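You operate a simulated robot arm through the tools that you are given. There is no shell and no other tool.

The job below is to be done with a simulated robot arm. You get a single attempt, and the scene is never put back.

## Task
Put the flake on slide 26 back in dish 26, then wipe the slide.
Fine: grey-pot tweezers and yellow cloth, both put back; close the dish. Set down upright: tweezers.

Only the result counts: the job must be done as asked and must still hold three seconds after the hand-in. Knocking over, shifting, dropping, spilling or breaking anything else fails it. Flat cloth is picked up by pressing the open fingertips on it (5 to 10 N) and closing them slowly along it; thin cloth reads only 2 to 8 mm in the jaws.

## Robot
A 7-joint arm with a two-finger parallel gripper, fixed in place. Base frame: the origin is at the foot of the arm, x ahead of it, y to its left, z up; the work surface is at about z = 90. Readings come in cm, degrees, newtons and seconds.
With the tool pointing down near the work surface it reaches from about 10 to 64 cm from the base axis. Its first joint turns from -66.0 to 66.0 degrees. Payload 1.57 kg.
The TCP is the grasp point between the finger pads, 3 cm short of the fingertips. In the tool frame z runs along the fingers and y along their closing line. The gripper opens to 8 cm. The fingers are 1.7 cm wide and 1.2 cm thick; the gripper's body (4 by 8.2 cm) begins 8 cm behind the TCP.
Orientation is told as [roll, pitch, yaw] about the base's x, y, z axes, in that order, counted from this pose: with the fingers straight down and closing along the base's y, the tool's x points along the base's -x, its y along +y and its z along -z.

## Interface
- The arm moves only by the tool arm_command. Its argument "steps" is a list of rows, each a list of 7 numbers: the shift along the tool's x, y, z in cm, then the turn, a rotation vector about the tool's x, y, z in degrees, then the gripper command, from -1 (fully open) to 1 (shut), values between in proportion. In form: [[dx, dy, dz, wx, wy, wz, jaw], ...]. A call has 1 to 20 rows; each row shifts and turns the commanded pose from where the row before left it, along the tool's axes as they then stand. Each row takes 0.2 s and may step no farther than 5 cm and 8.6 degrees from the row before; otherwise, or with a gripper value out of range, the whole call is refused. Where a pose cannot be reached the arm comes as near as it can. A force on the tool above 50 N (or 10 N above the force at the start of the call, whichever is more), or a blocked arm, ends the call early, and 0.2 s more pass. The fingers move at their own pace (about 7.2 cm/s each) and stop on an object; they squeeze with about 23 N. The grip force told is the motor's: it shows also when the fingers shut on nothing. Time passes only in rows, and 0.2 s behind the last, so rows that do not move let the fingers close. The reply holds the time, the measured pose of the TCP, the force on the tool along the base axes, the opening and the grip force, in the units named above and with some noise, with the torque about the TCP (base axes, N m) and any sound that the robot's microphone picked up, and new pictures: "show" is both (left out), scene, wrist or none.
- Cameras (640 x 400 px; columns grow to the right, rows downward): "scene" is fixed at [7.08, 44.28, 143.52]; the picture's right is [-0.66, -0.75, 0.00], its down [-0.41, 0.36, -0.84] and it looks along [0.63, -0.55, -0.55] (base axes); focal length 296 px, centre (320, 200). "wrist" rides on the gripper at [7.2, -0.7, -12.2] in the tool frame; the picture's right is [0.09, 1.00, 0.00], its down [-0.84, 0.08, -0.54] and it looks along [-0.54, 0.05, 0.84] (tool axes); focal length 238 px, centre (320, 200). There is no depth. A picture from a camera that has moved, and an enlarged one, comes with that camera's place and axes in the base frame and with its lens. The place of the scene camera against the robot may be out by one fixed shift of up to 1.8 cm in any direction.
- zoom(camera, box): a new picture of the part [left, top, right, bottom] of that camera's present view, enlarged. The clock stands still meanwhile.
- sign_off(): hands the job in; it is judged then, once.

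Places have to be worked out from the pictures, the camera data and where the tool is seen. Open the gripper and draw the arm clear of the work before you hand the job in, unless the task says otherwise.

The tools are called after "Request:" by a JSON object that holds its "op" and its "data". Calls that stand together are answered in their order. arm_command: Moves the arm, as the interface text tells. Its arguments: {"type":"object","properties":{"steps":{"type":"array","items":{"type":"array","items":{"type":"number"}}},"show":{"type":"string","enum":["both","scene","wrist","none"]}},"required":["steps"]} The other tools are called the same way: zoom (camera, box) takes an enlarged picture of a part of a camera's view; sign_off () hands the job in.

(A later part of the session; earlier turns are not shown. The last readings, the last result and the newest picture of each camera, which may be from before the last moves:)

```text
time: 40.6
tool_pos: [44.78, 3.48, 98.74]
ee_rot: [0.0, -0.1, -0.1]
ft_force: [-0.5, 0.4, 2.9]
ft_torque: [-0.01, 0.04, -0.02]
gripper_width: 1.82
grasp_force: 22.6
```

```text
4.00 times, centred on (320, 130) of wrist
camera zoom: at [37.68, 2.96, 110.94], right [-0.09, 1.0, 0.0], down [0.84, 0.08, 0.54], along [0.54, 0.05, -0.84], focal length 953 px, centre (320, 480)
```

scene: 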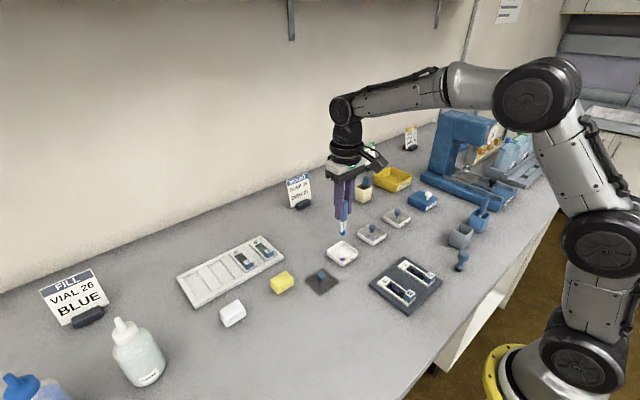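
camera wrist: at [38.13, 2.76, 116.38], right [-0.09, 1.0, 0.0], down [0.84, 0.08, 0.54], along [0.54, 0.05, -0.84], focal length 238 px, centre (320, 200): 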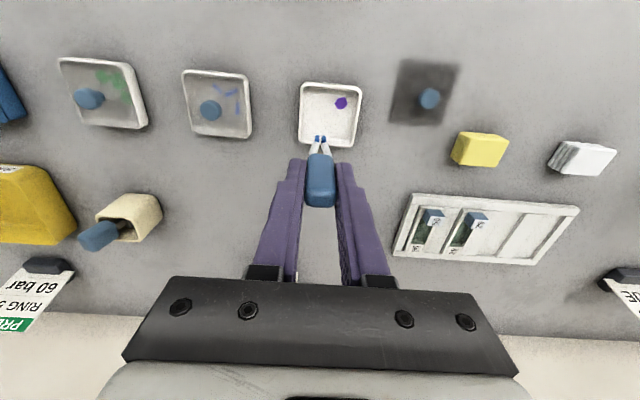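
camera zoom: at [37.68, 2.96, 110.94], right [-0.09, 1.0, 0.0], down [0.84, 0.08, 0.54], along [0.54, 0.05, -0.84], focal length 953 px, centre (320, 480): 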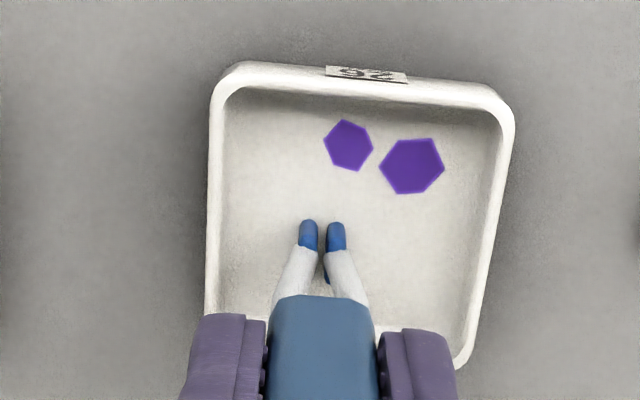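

The second flake now lies flat in dish 26. I raise the tweezers straight up and return above the grey pot.

Request:
{"op": "arm_command", "data": {"steps": [[0, 0, -0.5, 0, 0, 0, 0.8], [0, 0, -2, 0, 0, 0, 0.8], [0, 0, -4, 0, 0, 0, 0.8], [0, 0, -4, 0, 0, 0, 0.8], [2.52, -3.63, 0, 0, 0, 0, 0.8], [2.52, -3.63, 0, 0, 0, 0, 0.8], [2.52, -3.63, 0, 0, 0, 0, 0.8], [2.52, -3.63, 0, 0, 0, 0, 0.8], [2.52, -3.63, 0, 0, 0, 0, 0.8], [2.52, -3.63, 0, 0, 0, 0, 0.8], [2.52, -3.63, 0, 0, 0, 0, 0.8], [0, 0, 0, 0, 0, 0, 0.8]]}}

Request:
{"op": "zoom", "data": {"camera": "wrist", "box": [240, 80, 400, 210]}}

Request:
{"op": "zoom", "data": {"camera": "scene", "box": [320, 210, 450, 310]}}

```text
time: 43.2
tool_pos: [26.94, -21.85, 109.31]
ee_rot: [0.0, 0.1, 0.0]
ft_force: [-0.3, -0.1, -0.4]
ft_torque: [-0.02, 0.01, 0.01]
gripper_width: 1.8
grasp_force: 22.7
camera wrist: at [19.89, -22.48, 121.4], right [-0.09, 1.0, 0.0], down [0.84, 0.08, 0.54], along [0.54, 0.05, -0.84], focal length 238 px, centre (320, 200)
```

scene: 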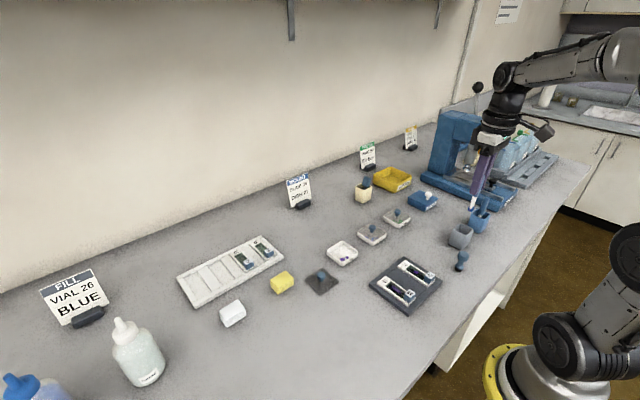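
wrist: 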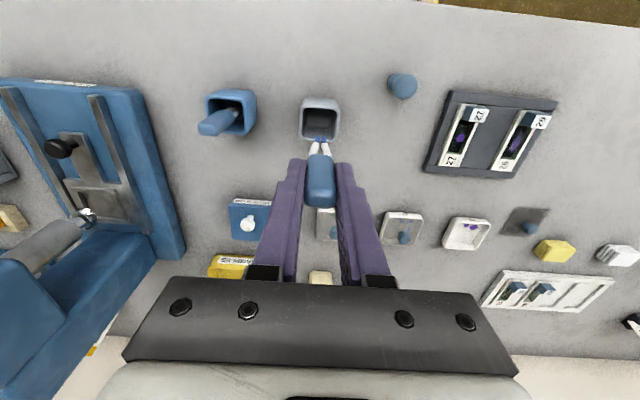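

```text
3.08 times, centred on (320, 145) of wrist
camera zoom: at [19.89, -22.48, 121.4], right [-0.09, 1.0, 0.0], down [0.84, 0.08, 0.54], along [0.54, 0.05, -0.84], focal length 733 px, centre (320, 369)
```

zoom: 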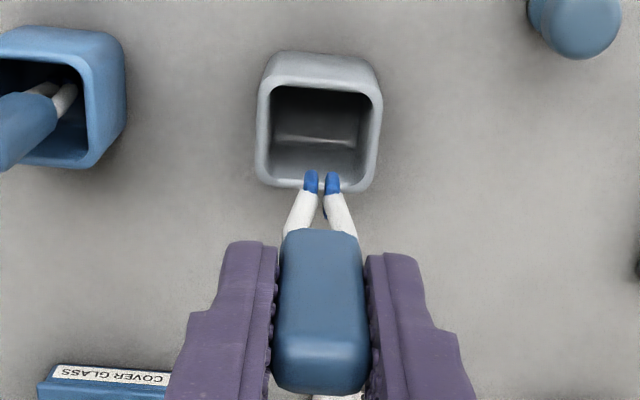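

```text
4.00 times, centred on (385, 260) of scene
camera zoom: at [7.08, 44.28, 143.52], right [-0.66, -0.75, 0.0], down [-0.41, 0.36, -0.84], along [0.63, -0.55, -0.55], focal length 1184 px, centre (60, -40)
```

zoom: 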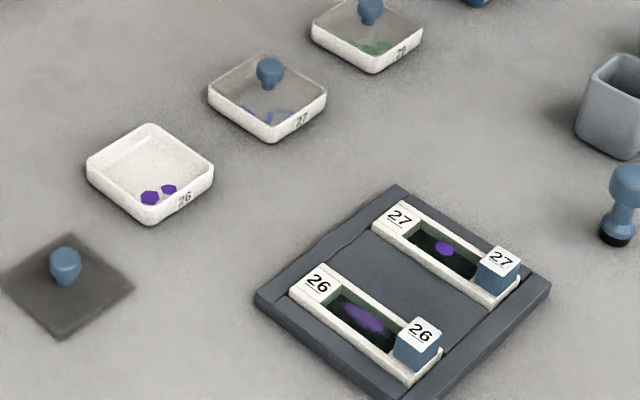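

Compared with the lifting view, I am about 0.25 cm short in x and 0.08 cm off in y. I correct and lower the tweezers into the pot.

Request:
{"op": "arm_command", "data": {"steps": [[-0.25, -0.08, 0, 0, 0, 0, 0.8], [0, 0, 2, 0, 0, 0, 0.8], [0, 0, 2, 0, 0, 0, 0.8], [0, 0, 0, 0, 0, 0, 0.8]], "show": "wrist"}}

Request:
{"op": "zoom", "data": {"camera": "wrist", "box": [240, 80, 400, 210]}}

Request:
{"op": "zoom", "data": {"camera": "scene", "box": [435, 170, 515, 260]}}

```text
time: 44.2
tool_pos: [27.4, -22.01, 105.27]
ee_rot: [0.0, -0.1, 0.0]
ft_force: [0.5, 0.2, -0.7]
ft_torque: [0.03, 0.0, -0.05]
gripper_width: 1.8
grasp_force: 23.1
camera wrist: at [20.23, -22.53, 117.42], right [-0.09, 1.0, 0.0], down [0.84, 0.08, 0.54], along [0.54, 0.05, -0.84], focal length 238 px, centre (320, 200)
```

wrist: 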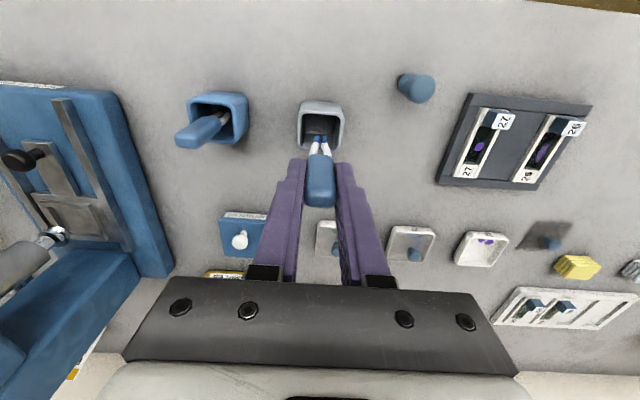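

```text
3.08 times, centred on (320, 145) of wrist
camera zoom: at [20.23, -22.53, 117.42], right [-0.09, 1.0, 0.0], down [0.84, 0.08, 0.54], along [0.54, 0.05, -0.84], focal length 733 px, centre (320, 369)
```

zoom: 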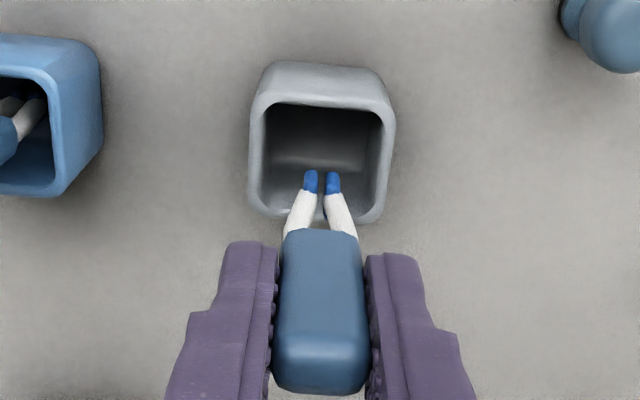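

```text
4.44 times, centred on (475, 215) of scene
camera zoom: at [7.08, 44.28, 143.52], right [-0.66, -0.75, 0.0], down [-0.41, 0.36, -0.84], along [0.63, -0.55, -0.55], focal length 1316 px, centre (-369, 133)
```

zoom: 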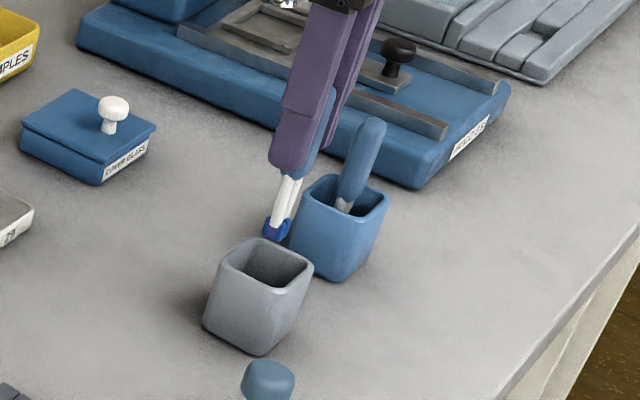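

The tips are centred over the opening. I lower to just above the former resting height and check the force.

Request:
{"op": "arm_command", "data": {"steps": [[0.1, 0, 1.5, 0, 0, 0, 0.8], [0, 0, 1.5, 0, 0, 0, 0.8], [0, 0, 1.5, 0, 0, 0, 0.8], [0, 0, 1.0, 0, 0, 0, 0.8], [0, 0, 0, 0, 0, 0, 0.8]], "show": "wrist"}}

Request:
{"op": "arm_command", "data": {"steps": [[0, 0, 0.2, 0, 0, 0, 0.8], [0, 0, 0, 0, 0, 0, 0.8]], "show": "none"}}

Request:
{"op": "zoom", "data": {"camera": "wrist", "box": [220, 120, 420, 245]}}

```text
time: 45.4
tool_pos: [27.24, -22.04, 99.74]
ee_rot: [0.0, 0.1, -0.1]
ft_force: [0.8, -0.5, 0.1]
ft_torque: [0.01, -0.03, -0.02]
gripper_width: 1.81
grasp_force: 23.1
camera wrist: at [20.14, -22.51, 111.91], right [-0.09, 1.0, 0.0], down [0.84, 0.08, 0.54], along [0.54, 0.05, -0.84], focal length 238 px, centre (320, 200)
```

wrist: 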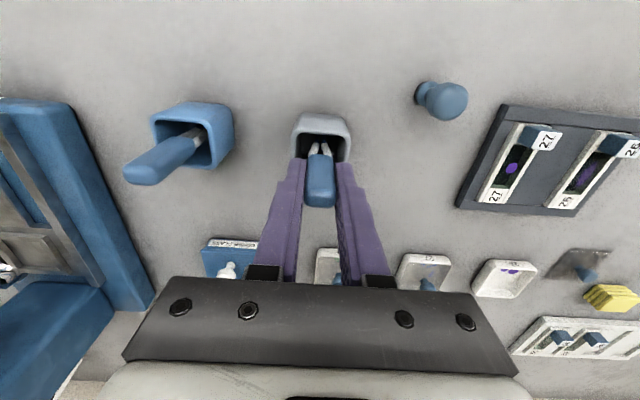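

```text
time: 46.0
tool_pos: [27.18, -21.96, 99.54]
ee_rot: [0.0, 0.0, -0.1]
ft_force: [0.4, -0.2, 0.4]
ft_torque: [0.0, 0.01, -0.01]
gripper_width: 1.8
grasp_force: 22.8
```

```text
3.20 times, centred on (320, 182) of wrist
camera zoom: at [20.13, -22.53, 111.71], right [-0.09, 1.0, 0.0], down [0.84, 0.08, 0.54], along [0.54, 0.05, -0.84], focal length 763 px, centre (320, 256)
```

zoom: 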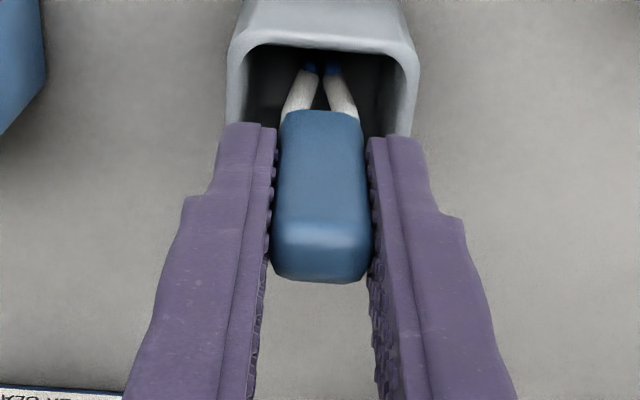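

Not touching yet; small steps down.

Request:
{"op": "arm_command", "data": {"steps": [[0, 0, 0.15, 0, 0, 0, 0.8], [0, 0, 0.1, 0, 0, 0, 0.8], [0, 0, 0, 0, 0, 0, 0.8]], "show": "none"}}

Request:
{"op": "arm_command", "data": {"steps": [[0, 0, 0.15, 0, 0, 0, 0.8], [0, 0, 0, 0, 0, 0, 0.8]], "show": "none"}}

Request:
{"op": "arm_command", "data": {"steps": [[0, 0, 0.1, 0, 0, 0, 0.8], [0, 0, 0, 0, 0, 0, 0.8]], "show": "none"}}

```text
time: 46.8
tool_pos: [27.21, -22.01, 99.34]
ee_rot: [0.1, 0.1, -0.1]
ft_force: [-0.5, -0.2, -0.6]
ft_torque: [-0.01, 0.03, -0.01]
gripper_width: 1.8
grasp_force: 23.0
```

```text
time: 47.4
tool_pos: [27.34, -21.98, 99.21]
ee_rot: [0.0, 0.0, -0.1]
ft_force: [0.6, 0.1, -0.5]
ft_torque: [-0.01, -0.01, 0.0]
gripper_width: 1.77
grasp_force: 23.3
```

```text
time: 48.0
tool_pos: [27.25, -21.9, 99.03]
ee_rot: [0.0, 0.0, -0.1]
ft_force: [0.7, -0.3, 0.5]
ft_torque: [-0.03, -0.01, 0.0]
gripper_width: 1.83
grasp_force: 23.2
```

Request:
{"op": "arm_command", "data": {"steps": [[0, 0, 0.1, 0, 0, 0, 0.8], [0, 0, 0, 0, 0, 0, 0.8]], "show": "none"}}

Request:
{"op": "zoom", "data": {"camera": "wrist", "box": [220, 120, 420, 245]}}

Request:
{"op": "zoom", "data": {"camera": "scene", "box": [435, 190, 515, 280]}}

```text
time: 48.6
tool_pos: [27.26, -22.1, 98.96]
ee_rot: [0.0, 0.0, -0.1]
ft_force: [-0.9, 0.6, 3.0]
ft_torque: [0.04, 0.04, -0.01]
gripper_width: 1.8
grasp_force: 22.8
```

```text
3.20 times, centred on (320, 182) of wrist
camera zoom: at [20.16, -22.53, 111.14], right [-0.09, 1.0, 0.0], down [0.84, 0.08, 0.54], along [0.54, 0.05, -0.84], focal length 763 px, centre (320, 256)
```

zoom: 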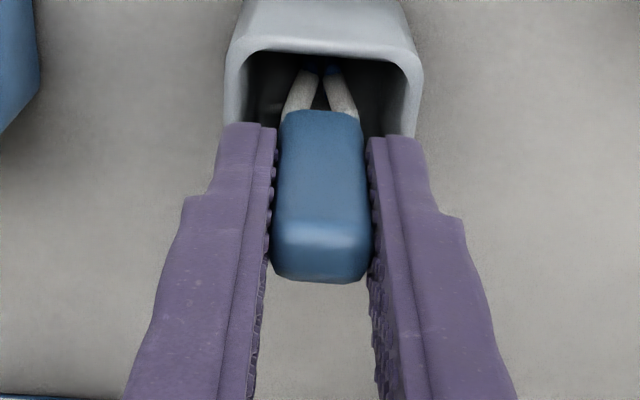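

```text
4.44 times, centred on (475, 235) of scene
camera zoom: at [7.08, 44.28, 143.52], right [-0.66, -0.75, 0.0], down [-0.41, 0.36, -0.84], along [0.63, -0.55, -0.55], focal length 1316 px, centre (-369, 44)
```

zoom: 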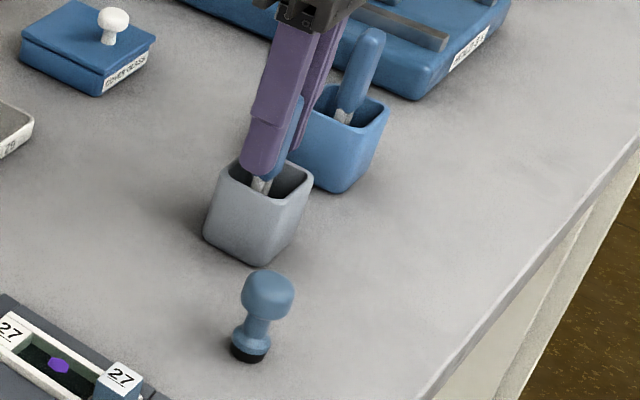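

The tips rest on the pot's floor (3 N). I open slowly and symmetrically, then look before rising.

Request:
{"op": "arm_command", "data": {"steps": [[0, 0, 0, 0, 0, 0, 0.52], [0, 0, 0, 0, 0, 0, 0.48], [0, 0, 0, 0, 0, 0, 0.4], [0, 0, 0, 0, 0, 0, 0.2], [0, 0, 0, 0, 0, 0, 0], [0, 0, 0, 0, 0, 0, 0]], "show": "none"}}

Request:
{"op": "zoom", "data": {"camera": "wrist", "box": [220, 120, 420, 245]}}

Request:
{"op": "zoom", "data": {"camera": "scene", "box": [435, 190, 515, 280]}}

```text
time: 50.0
tool_pos: [27.17, -21.93, 98.99]
ee_rot: [0.0, 0.0, -0.1]
ft_force: [-0.2, -0.2, 0.8]
ft_torque: [0.02, -0.01, 0.0]
gripper_width: 4.0
grasp_force: 0.1
```

```text
3.20 times, centred on (320, 182) of wrist
camera zoom: at [20.16, -22.53, 111.12], right [-0.09, 1.0, 0.0], down [0.84, 0.08, 0.54], along [0.54, 0.05, -0.84], focal length 763 px, centre (320, 256)
```

zoom: 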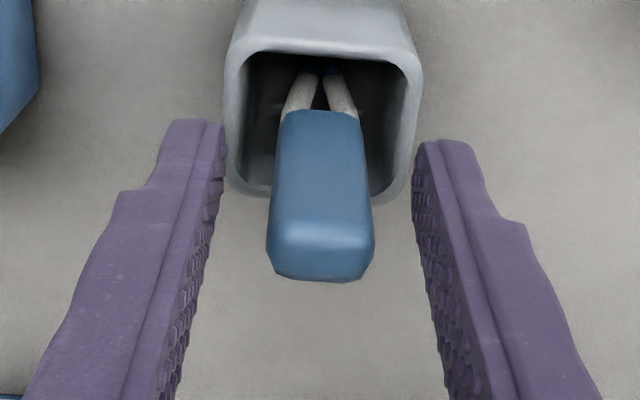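

```text
4.44 times, centred on (475, 235) of scene
camera zoom: at [7.08, 44.28, 143.52], right [-0.66, -0.75, 0.0], down [-0.41, 0.36, -0.84], along [0.63, -0.55, -0.55], focal length 1316 px, centre (-369, 44)
```

zoom: 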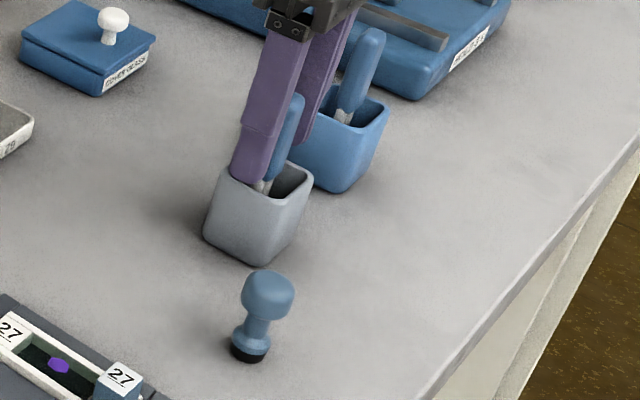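

The tweezers stand upright on their own. I rise straight up and go over to the lid at (41.5, 13.6).

Request:
{"op": "arm_command", "data": {"steps": [[0, 0, -2, 0, 0, 0, 0], [0, 0, -4, 0, 0, 0, 0], [0, 0, -4, 0, 0, 0, 0], [0, 0, 0, 0, 0, 0, 0]]}}

Request:
{"op": "zoom", "data": {"camera": "scene", "box": [435, 190, 515, 280]}}

Request:
{"op": "arm_command", "data": {"steps": [[-1.6, 3.95, 0, 0, 0, 0, 0], [-1.6, 3.95, 0, 0, 0, 0, 0], [-1.6, 3.95, 0, 0, 0, 0, 0], [-1.6, 3.95, 0, 0, 0, 0, 0], [-1.6, 3.95, 0, 0, 0, 0, 0], [-1.6, 3.95, 0, 0, 0, 0, 0], [-1.6, 3.95, 0, 0, 0, 0, 0], [-1.6, 3.95, 0, 0, 0, 0, 0], [-1.6, 3.95, 0, 0, 0, 0, 0], [0, 0, 3, 0, 0, 0, 0], [0, 0, 4, 0, 0, 0, 0], [0, 0, 0, 0, 0, 0, 0]]}}

Request:
{"op": "zoom", "data": {"camera": "wrist", "box": [220, 70, 420, 195]}}

```text
time: 51.0
tool_pos: [27.17, -22.01, 108.99]
ee_rot: [-0.1, 0.1, -0.1]
ft_force: [-0.2, -0.5, -0.3]
ft_torque: [0.01, -0.01, 0.0]
gripper_width: 4.01
grasp_force: 0.0
camera wrist: at [20.13, -22.56, 121.14], right [-0.09, 1.0, 0.0], down [0.84, 0.08, 0.54], along [0.54, 0.05, -0.84], focal length 238 px, centre (320, 200)
```

scene: 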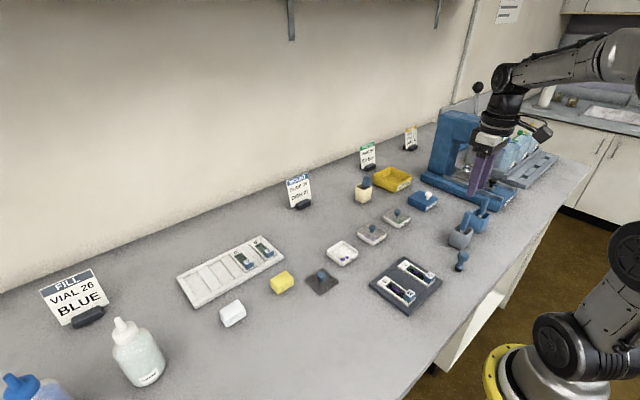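
wrist: 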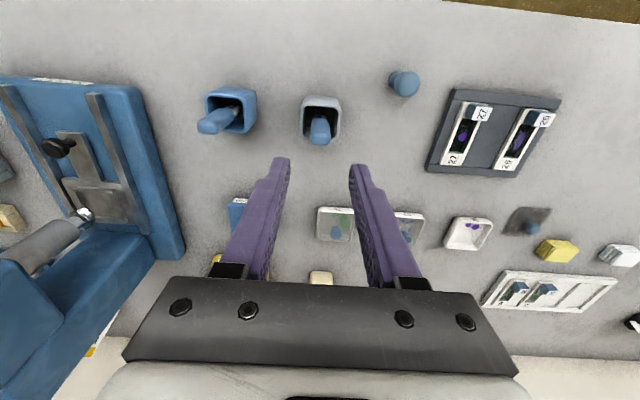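

```text
4.44 times, centred on (475, 235) of scene
camera zoom: at [7.08, 44.28, 143.52], right [-0.66, -0.75, 0.0], down [-0.41, 0.36, -0.84], along [0.63, -0.55, -0.55], focal length 1316 px, centre (-369, 44)
```

zoom: 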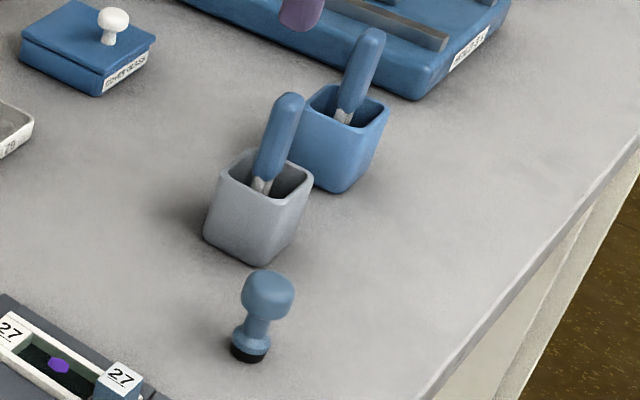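

```text
time: 53.6
tool_pos: [41.72, 13.32, 102.14]
ee_rot: [0.0, 0.0, -0.2]
ft_force: [-0.1, -0.6, -0.3]
ft_torque: [0.0, -0.01, 0.0]
gripper_width: 4.0
grasp_force: 0.0
camera wrist: at [34.63, 12.88, 114.09], right [-0.09, 1.0, 0.0], down [0.84, 0.08, 0.54], along [0.54, 0.05, -0.84], focal length 238 px, centre (320, 200)
```

scene: 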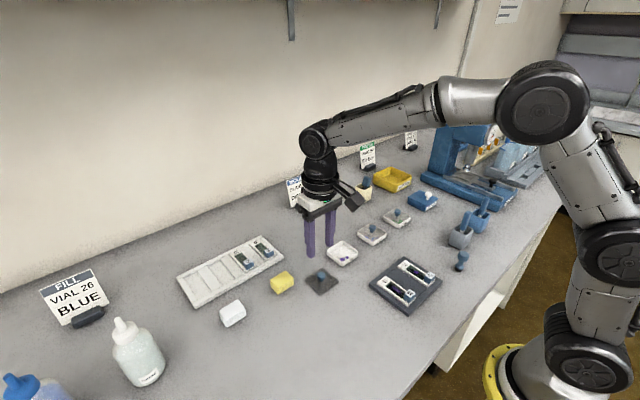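
wrist: 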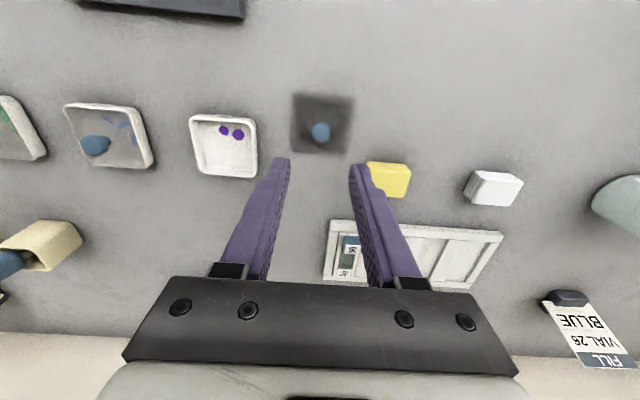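

```text
3.20 times, centred on (320, 132) of wrist
camera zoom: at [34.63, 12.88, 114.09], right [-0.09, 1.0, 0.0], down [0.84, 0.08, 0.54], along [0.54, 0.05, -0.84], focal length 763 px, centre (320, 416)
```

zoom: 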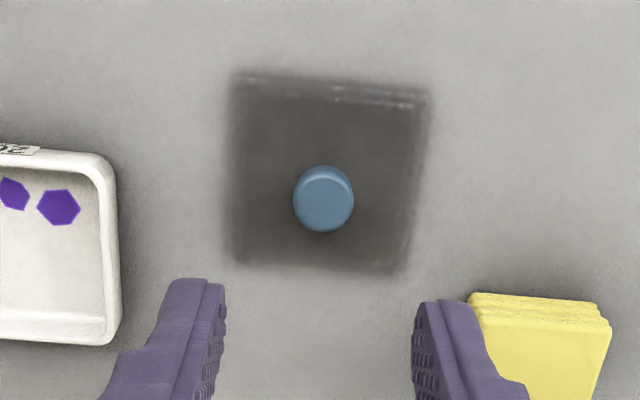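

Tweezers are upright in the grey pot, just as at the start. The lid's knob is at (41.45, 13.58); I descend over it and grip.

Request:
{"op": "arm_command", "data": {"steps": [[0.25, 0.15, 3, 0, 0, 0, 0], [0, 0, 3, 0, 0, 0, 0], [0, 0, 1.5, 0, 0, 0, 0], [0, 0, 0.7, 0, 0, 0, 0], [0, 0, 0, 0, 0, 0, 0]], "show": "none"}}

Request:
{"op": "zoom", "data": {"camera": "wrist", "box": [240, 100, 400, 200]}}

```text
time: 54.8
tool_pos: [41.48, 13.76, 93.62]
ee_rot: [0.0, 0.0, -0.1]
ft_force: [-0.5, 0.5, -0.2]
ft_torque: [0.02, 0.0, 0.02]
gripper_width: 3.99
grasp_force: 0.0
```

```text
4.00 times, centred on (320, 150) of wrist
camera zoom: at [34.37, 13.16, 105.86], right [-0.09, 1.0, 0.0], down [0.84, 0.08, 0.54], along [0.54, 0.05, -0.84], focal length 953 px, centre (320, 400)
```

zoom: 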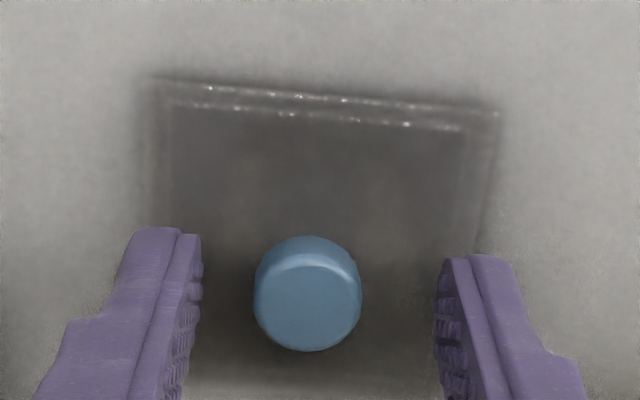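

The knob is 0.15 cm to the -y side of centre; I correct and close gradually.

Request:
{"op": "arm_command", "data": {"steps": [[0, -0.15, 0, 0, 0, 0, 0], [0, 0, 0, 0, 0, 0, 0.3], [0, 0, 0, 0, 0, 0, 0.5], [0, 0, 0, 0, 0, 0, 0.7], [0, 0, 0, 0, 0, 0, 1], [0, 0, 0, 0, 0, 0, 1]], "show": "none"}}

Request:
{"op": "zoom", "data": {"camera": "wrist", "box": [240, 100, 400, 200]}}

```text
time: 56.2
tool_pos: [41.39, 13.59, 93.86]
ee_rot: [0.0, -0.1, -0.1]
ft_force: [0.0, -0.8, 0.1]
ft_torque: [0.01, 0.03, 0.0]
gripper_width: 1.36
grasp_force: 23.3
```

```text
4.00 times, centred on (320, 150) of wrist
camera zoom: at [34.37, 13.01, 105.89], right [-0.09, 1.0, 0.0], down [0.84, 0.08, 0.54], along [0.54, 0.05, -0.84], focal length 953 px, centre (320, 400)
```

zoom: 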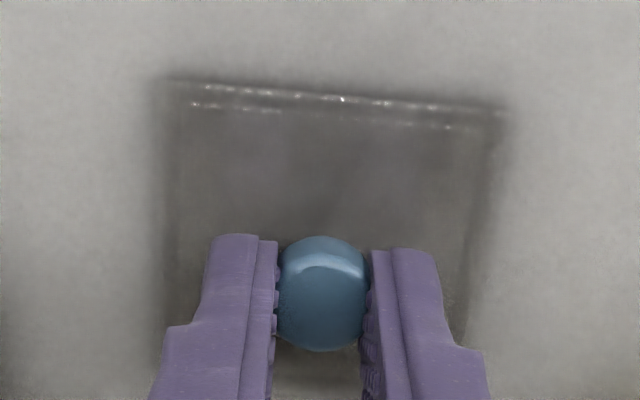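

Knob gripped just as before. I lift 4.5 cm and shift by (+2.74, -9.47) back above dish 26.

Request:
{"op": "arm_command", "data": {"steps": [[0, 0, -1, 0, 0, 0, 1], [0, 0, -2, 0, 0, 0, 1], [0, 0, -1.5, 0, 0, 0, 1], [-0.69, -2.37, 0, 0, 0, 0, 1], [-0.69, -2.37, 0, 0, 0, 0, 1], [-0.68, -2.37, 0, 0, 0, 0, 1], [-0.68, -2.36, 0, 0, 0, 0, 1], [0, 0, 0, 0, 0, 0, 1], [0, 0, 0, 0, 0, 0, 1]]}}

Request:
{"op": "zoom", "data": {"camera": "wrist", "box": [240, 80, 400, 200]}}

Request:
{"op": "zoom", "data": {"camera": "scene", "box": [310, 190, 420, 280]}}

```text
time: 58.2
tool_pos: [44.13, 4.13, 98.14]
ee_rot: [0.1, 0.0, -0.1]
ft_force: [0.4, 0.4, 0.2]
ft_torque: [0.0, 0.04, 0.0]
gripper_width: 1.37
grasp_force: 23.0
camera wrist: at [37.1, 3.55, 110.39], right [-0.09, 1.0, 0.0], down [0.84, 0.08, 0.54], along [0.54, 0.05, -0.84], focal length 238 px, centre (320, 200)
```

scene: 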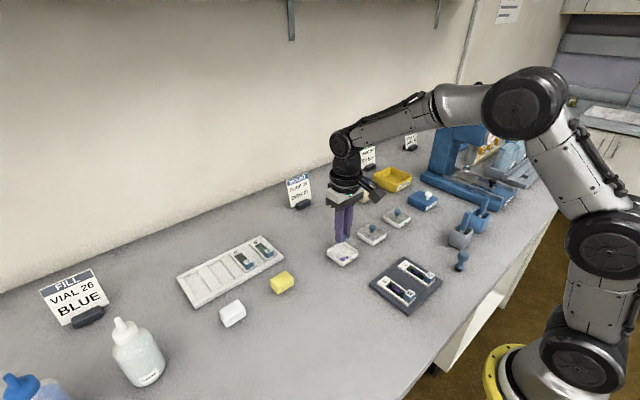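
wrist: 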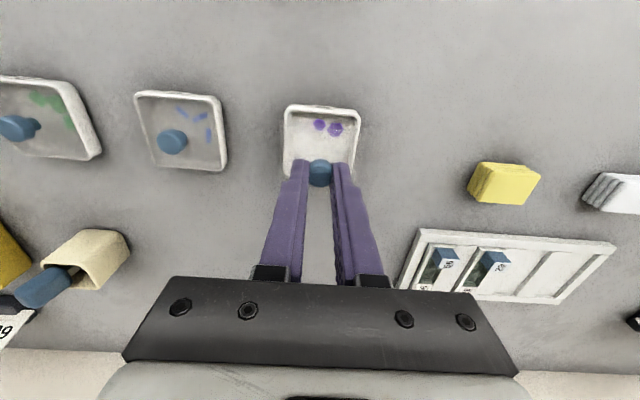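

```text
3.33 times, centred on (320, 140) of wrist
camera zoom: at [37.1, 3.55, 110.39], right [-0.09, 1.0, 0.0], down [0.84, 0.08, 0.54], along [0.54, 0.05, -0.84], focal length 794 px, centre (320, 400)
```

zoom: 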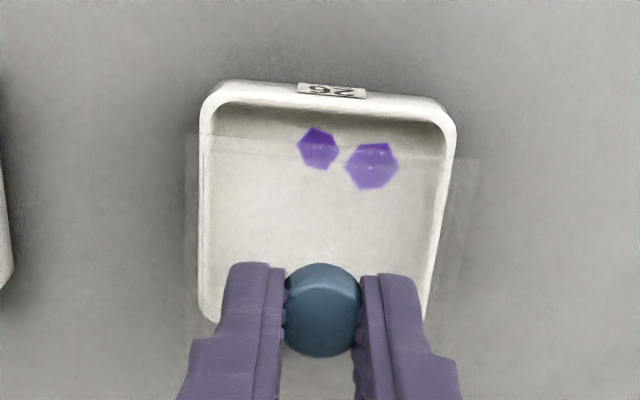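

```text
4.44 times, centred on (365, 235) of scene
camera zoom: at [7.08, 44.28, 143.52], right [-0.66, -0.75, 0.0], down [-0.41, 0.36, -0.84], along [0.63, -0.55, -0.55], focal length 1316 px, centre (120, 44)
```

zoom: 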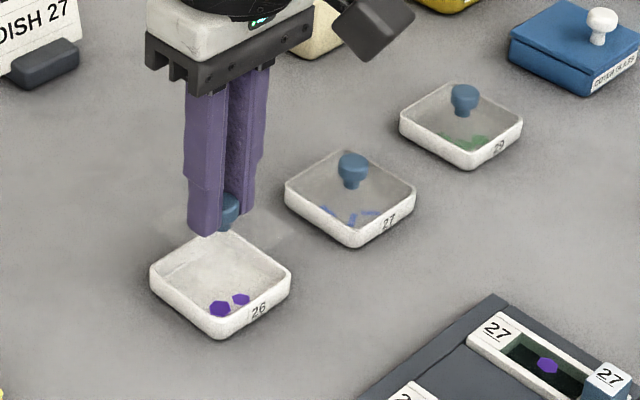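

The lid's front edge (x 41.4, y 1.3 to 7.0) matches the dish's rim (x 41.4, y 1.2 to 7.05). I lower it onto the dish, easing at the end.

Request:
{"op": "arm_command", "data": {"steps": [[0, 0, 1, 0, 0, 0, 1], [0, 0, 1, 0, 0, 0, 1], [0, 0, 0.6, 0, 0, 0, 1], [0, 0, 0.2, 0, 0, 0, 1], [0, 0, 0, 0, 0, 0, 1]], "show": "none"}}

Request:
{"op": "zoom", "data": {"camera": "wrist", "box": [240, 100, 400, 200]}}

Request:
{"op": "zoom", "data": {"camera": "scene", "box": [310, 210, 370, 280]}}

```text
time: 59.4
tool_pos: [44.25, 4.23, 95.44]
ee_rot: [0.0, 0.0, 0.0]
ft_force: [0.3, 0.3, -0.9]
ft_torque: [0.01, -0.01, 0.0]
gripper_width: 1.37
grasp_force: 23.4
```

```text
4.00 times, centred on (320, 150) of wrist
camera zoom: at [37.09, 3.57, 107.54], right [-0.09, 1.0, 0.0], down [0.84, 0.08, 0.54], along [0.54, 0.05, -0.84], focal length 953 px, centre (320, 400)
```

zoom: 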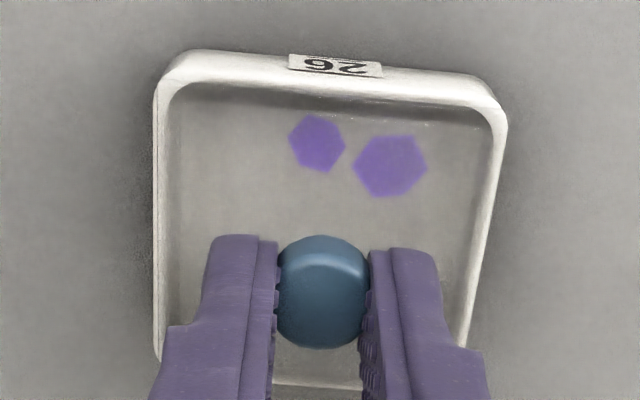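

```text
5.71 times, centred on (340, 245) of scene
camera zoom: at [7.08, 44.28, 143.52], right [-0.66, -0.75, 0.0], down [-0.41, 0.36, -0.84], along [0.63, -0.55, -0.55], focal length 1692 px, centre (206, -57)
```

zoom: 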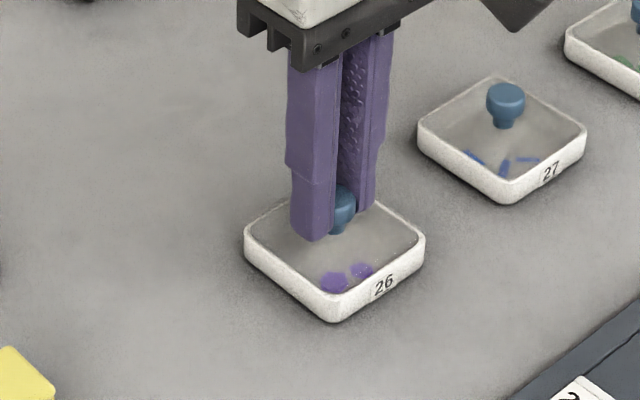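

The lid hovers just at the rim, well aligned. Small steps down to seat it.

Request:
{"op": "arm_command", "data": {"steps": [[0, 0, 0.15, 0, 0, 0, 1], [0, 0, 0.1, 0, 0, 0, 1], [0, 0, 0, 0, 0, 0, 1]], "show": "none"}}

Request:
{"op": "arm_command", "data": {"steps": [[0, 0, 0.12, 0, 0, 0, 1], [0, 0, 0, 0, 0, 0, 1]], "show": "none"}}

Request:
{"op": "zoom", "data": {"camera": "wrist", "box": [240, 100, 400, 200]}}

```text
time: 60.2
tool_pos: [44.23, 4.11, 95.12]
ee_rot: [0.0, 0.0, -0.1]
ft_force: [-1.1, 0.6, 2.7]
ft_torque: [0.11, 0.06, -0.02]
gripper_width: 1.37
grasp_force: 22.6
heard: snap
```

```text
time: 60.8
tool_pos: [44.23, 4.15, 95.1]
ee_rot: [0.0, -0.1, -0.2]
ft_force: [-4.5, -0.2, 12.1]
ft_torque: [-0.02, 0.17, -0.01]
gripper_width: 1.39
grasp_force: 23.4
```

```text
4.00 times, centred on (320, 150) of wrist
camera zoom: at [37.1, 3.56, 107.3], right [-0.09, 1.0, 0.0], down [0.84, 0.08, 0.54], along [0.54, 0.05, -0.84], focal length 953 px, centre (320, 400)
```

zoom: 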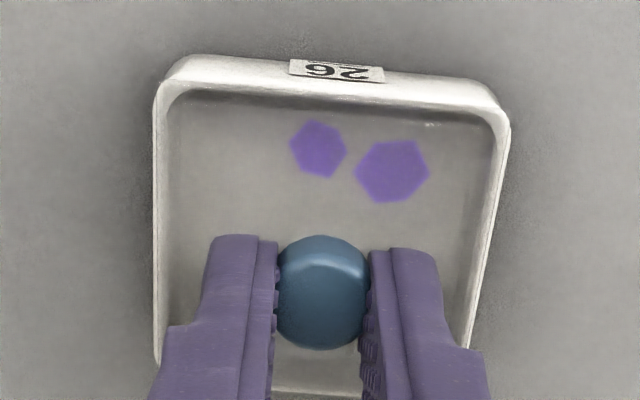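

A "snap" and 12 N show the lid is seated. I open the fingers and rise.

Request:
{"op": "arm_command", "data": {"steps": [[0, 0, -0.08, 0, 0, 0, 1], [0, 0, 0, 0, 0, 0, 0.5], [0, 0, 0, 0, 0, 0, 0.2], [0, 0, 0, 0, 0, 0, 0], [0, 0, 0, 0, 0, 0, 0], [0, 0, -2, 0, 0, 0, 0], [0, 0, -4, 0, 0, 0, 0], [0, 0, -4, 0, 0, 0, 0], [0, 0, 0, 0, 0, 0, 0]]}}

Request:
{"op": "zoom", "data": {"camera": "wrist", "box": [240, 60, 400, 180]}}

Request:
{"op": "zoom", "data": {"camera": "scene", "box": [310, 210, 370, 280]}}

```text
time: 62.8
tool_pos: [44.18, 4.03, 105.22]
ee_rot: [0.0, 0.0, -0.1]
ft_force: [-0.8, 0.3, -1.1]
ft_torque: [-0.04, -0.01, 0.03]
gripper_width: 4.01
grasp_force: 0.0
camera wrist: at [37.11, 3.54, 117.34], right [-0.09, 1.0, 0.0], down [0.84, 0.08, 0.54], along [0.54, 0.05, -0.84], focal length 238 px, centre (320, 200)
```

scene: 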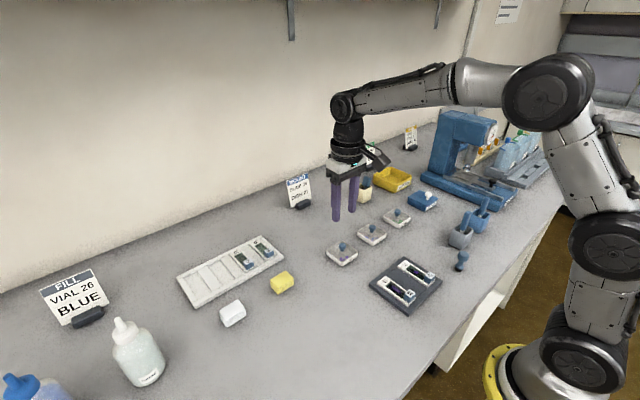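
wrist: 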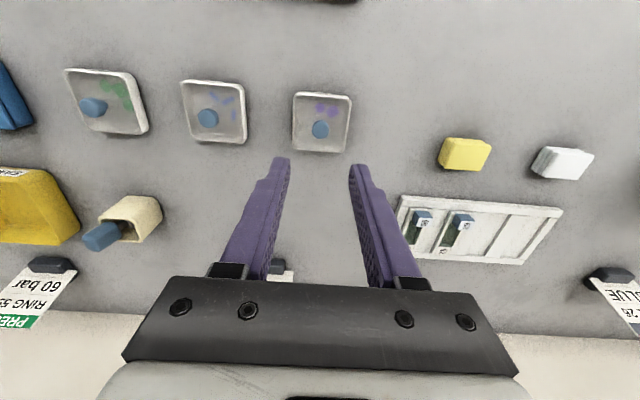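

```text
3.33 times, centred on (320, 120) of wrist
camera zoom: at [37.11, 3.54, 117.34], right [-0.09, 1.0, 0.0], down [0.84, 0.08, 0.54], along [0.54, 0.05, -0.84], focal length 794 px, centre (320, 467)
```

zoom: 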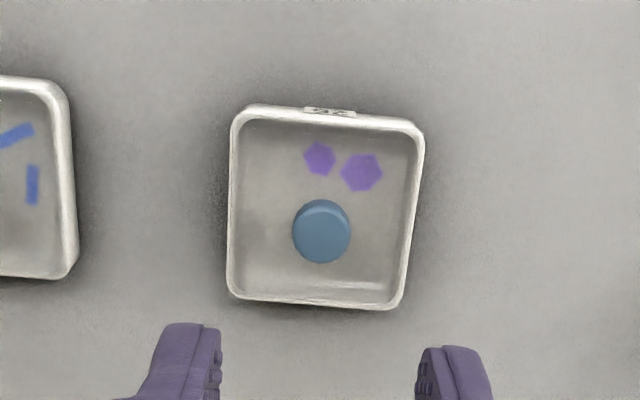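

```text
5.71 times, centred on (340, 245) of scene
camera zoom: at [7.08, 44.28, 143.52], right [-0.66, -0.75, 0.0], down [-0.41, 0.36, -0.84], along [0.63, -0.55, -0.55], focal length 1692 px, centre (206, -57)
```

zoom: 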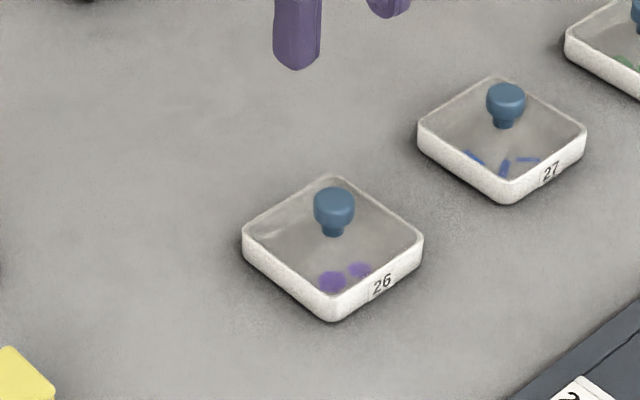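

Dish 26 is closed with both flakes inside. Now I move over the yellow cloth for a close look.

Request:
{"op": "arm_command", "data": {"steps": [[-0.2, 4.2, 0, 0, 0, 0, 0], [-0.2, 4.2, 0, 0, 0, 0, 0], [-0.2, 4.2, 0, 0, 0, 0, -0.5], [-0.2, 4.2, 0, 0, 0, 0, -0.5], [0, 0, 0, 0, 0, 0, -0.5]]}}

Request:
{"op": "zoom", "data": {"camera": "wrist", "box": [240, 70, 400, 190]}}

Request:
{"op": "zoom", "data": {"camera": "scene", "box": [250, 250, 320, 310]}}

```text
time: 64.0
tool_pos: [44.99, 20.96, 105.17]
ee_rot: [0.0, 0.0, -0.2]
ft_force: [-0.9, 0.4, -0.6]
ft_torque: [0.05, -0.01, 0.03]
gripper_width: 5.99
grasp_force: 0.0
camera wrist: at [37.91, 20.35, 117.33], right [-0.09, 1.0, 0.0], down [0.84, 0.08, 0.54], along [0.54, 0.05, -0.84], focal length 238 px, centre (320, 200)
```

scene: 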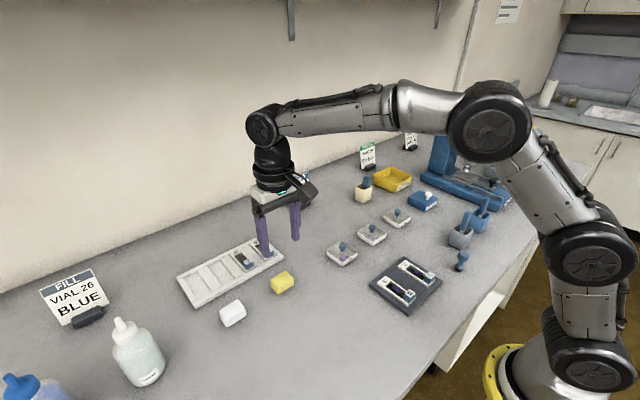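
wrist: 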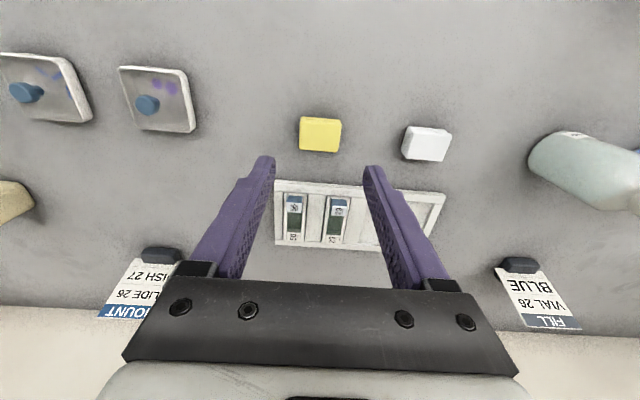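

```text
3.33 times, centred on (320, 130) of wrist
camera zoom: at [37.91, 20.35, 117.33], right [-0.09, 1.0, 0.0], down [0.84, 0.08, 0.54], along [0.54, 0.05, -0.84], focal length 794 px, centre (320, 433)
```

zoom: 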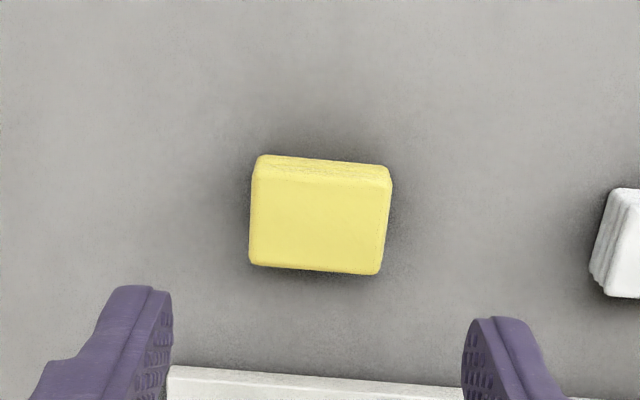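

```text
6.67 times, centred on (285, 280) of scene
camera zoom: at [7.08, 44.28, 143.52], right [-0.66, -0.75, 0.0], down [-0.41, 0.36, -0.84], along [0.63, -0.55, -0.55], focal length 1973 px, centre (553, -333)
```

zoom: 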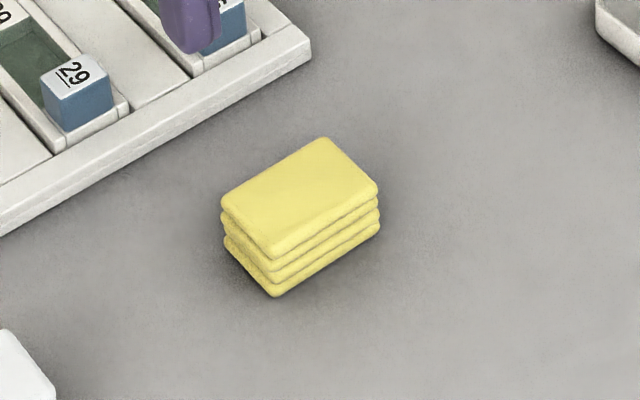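

The cloth is a folded pad at about x 44.95–47.75, y 18.9–23.25, top near z=91.8. I centre above it at (46.35, 21.07), fingers 3.2 cm apart, and come down close.

Request:
{"op": "arm_command", "data": {"steps": [[-1.3, 0.1, 3, 0, 0, 0, 0.2], [0, 0, 3, 0, 0, 0, 0.2], [0, 0, 2.5, 0, 0, 0, 0.2], [0, 0, 0, 0, 0, 0, 0.2]]}}

Request:
{"op": "zoom", "data": {"camera": "wrist", "box": [240, 90, 400, 190]}}

Request:
{"op": "zoom", "data": {"camera": "scene", "box": [250, 240, 320, 310]}}

```text
time: 65.0
tool_pos: [46.16, 20.97, 96.63]
ee_rot: [0.0, 0.0, 0.0]
ft_force: [-0.3, -0.3, -0.6]
ft_torque: [0.0, 0.0, 0.02]
gripper_width: 3.2
grasp_force: 0.0
camera wrist: at [39.19, 20.47, 108.8], right [-0.09, 1.0, 0.0], down [0.84, 0.08, 0.54], along [0.54, 0.05, -0.84], focal length 238 px, centre (320, 200)
```

scene: 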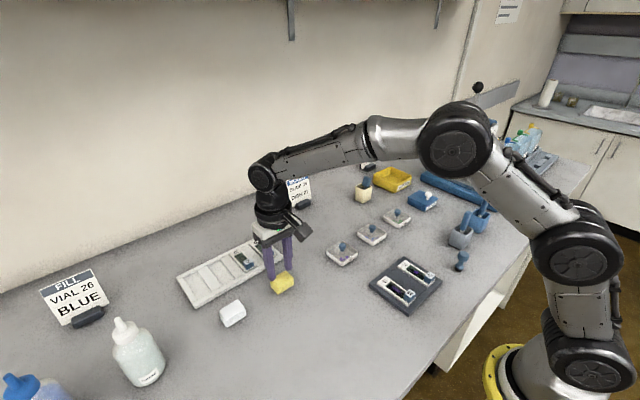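
wrist: 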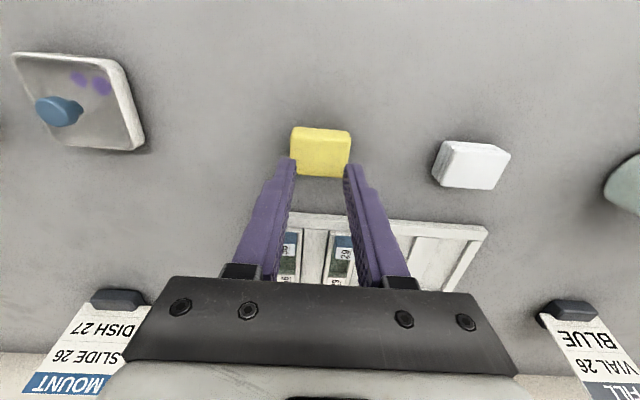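

```text
4.00 times, centred on (320, 140) of wrist
camera zoom: at [39.19, 20.47, 108.8], right [-0.09, 1.0, 0.0], down [0.84, 0.08, 0.54], along [0.54, 0.05, -0.84], focal length 953 px, centre (320, 440)
```

zoom: 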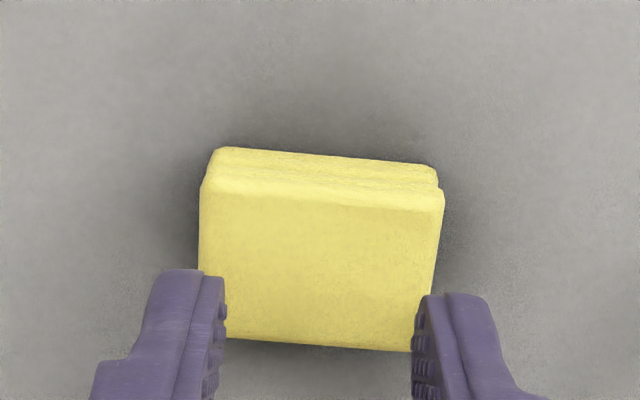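

```text
5.71 times, centred on (285, 275) of scene
camera zoom: at [7.08, 44.28, 143.52], right [-0.66, -0.75, 0.0], down [-0.41, 0.36, -0.84], along [0.63, -0.55, -0.55], focal length 1692 px, centre (520, -229)
```

zoom: 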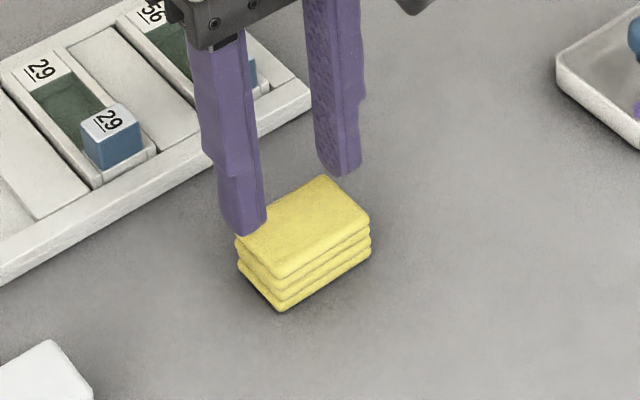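

The pad's place is confirmed. I narrow the opening to 2 cm so both tips lie fully on the pad, then press down in small steps watching the force.

Request:
{"op": "arm_command", "data": {"steps": [[-0.1, 0.05, 0.8, 0, 0, 0, 0.5], [0, 0, 0.6, 0, 0, 0, 0.5], [0, 0, 0.2, 0, 0, 0, 0.5], [0, 0, 0, 0, 0, 0, 0.5]], "show": "none"}}

Request:
{"op": "arm_command", "data": {"steps": [[0, 0, 0.15, 0, 0, 0, 0.5], [0, 0, 0, 0, 0, 0, 0.5]], "show": "none"}}

```text
time: 66.0
tool_pos: [46.38, 21.06, 95.17]
ee_rot: [0.1, -0.3, 0.0]
ft_force: [-4.8, -2.3, 20.3]
ft_torque: [-0.11, 0.21, 0.04]
gripper_width: 2.0
grasp_force: 0.0
```

```text
time: 66.6
tool_pos: [46.42, 21.12, 95.25]
ee_rot: [0.2, -0.5, -0.1]
ft_force: [-3.2, -1.3, 31.9]
ft_torque: [-0.15, 0.21, 0.0]
gripper_width: 2.01
grasp_force: 0.1
```

Contact came earlier (z≈95.3) and force is too high. I back off to reach 5–10 N.

Request:
{"op": "arm_command", "data": {"steps": [[0, 0, -0.28, 0, 0, 0, 0.5], [0, 0, 0, 0, 0, 0, 0.5]], "show": "none"}}

Request:
{"op": "zoom", "data": {"camera": "scene", "box": [250, 240, 320, 310]}}

Request:
{"op": "zoom", "data": {"camera": "wrist", "box": [240, 90, 400, 190]}}

```text
time: 67.2
tool_pos: [46.47, 21.13, 95.29]
ee_rot: [0.1, -0.3, -0.1]
ft_force: [4.1, 2.6, 21.0]
ft_torque: [0.05, -0.1, 0.0]
gripper_width: 2.04
grasp_force: 0.1
```

```text
5.71 times, centred on (285, 275) of scene
camera zoom: at [7.06, 44.27, 143.52], right [-0.66, -0.75, 0.0], down [-0.41, 0.36, -0.84], along [0.63, -0.55, -0.55], focal length 1692 px, centre (520, -229)
```

zoom: 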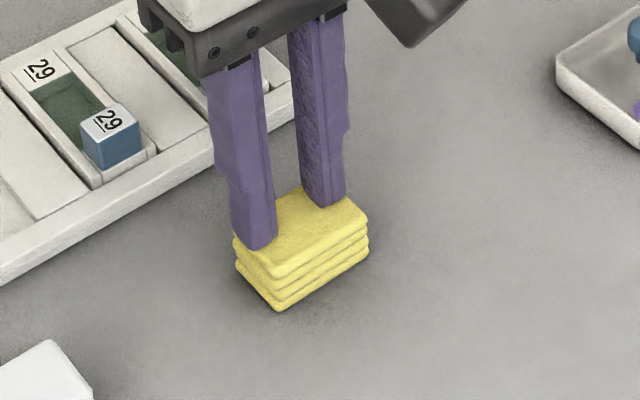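

```text
4.00 times, centred on (320, 140) of wrist
camera zoom: at [39.3, 20.53, 107.44], right [-0.09, 1.0, 0.0], down [0.83, 0.08, 0.55], along [0.54, 0.05, -0.84], focal length 953 px, centre (320, 440)
```

zoom: 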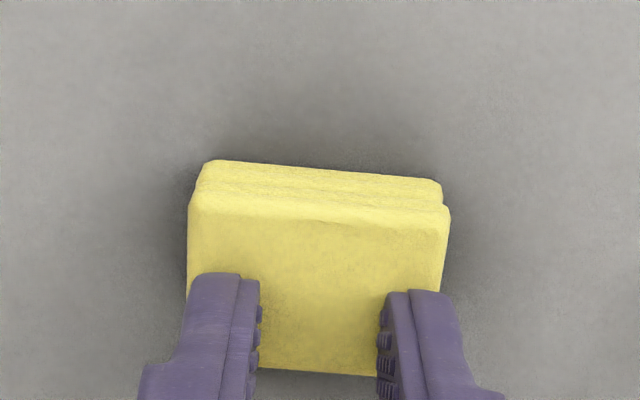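

The pad is firm, its top near 92.3. I ease to under 10 N first.

Request:
{"op": "arm_command", "data": {"steps": [[0, 0, -0.15, 0, 0, 0, 0.5], [0, 0, 0, 0, 0, 0, 0.5]], "show": "none"}}

```text
time: 67.8
tool_pos: [46.34, 21.01, 95.4]
ee_rot: [0.0, 0.1, 0.0]
ft_force: [4.1, 3.9, 15.1]
ft_torque: [0.13, -0.16, -0.01]
gripper_width: 2.02
grasp_force: 0.1
```

Request:
{"op": "arm_command", "data": {"steps": [[0, 0, -0.08, 0, 0, 0, 0.5], [0, 0, 0, 0, 0, 0, 0.5]], "show": "none"}}

```text
time: 68.4
tool_pos: [46.44, 21.02, 95.41]
ee_rot: [-0.1, 0.1, -0.2]
ft_force: [2.9, 2.4, 10.1]
ft_torque: [0.07, -0.09, 0.03]
gripper_width: 1.99
grasp_force: 0.2
```

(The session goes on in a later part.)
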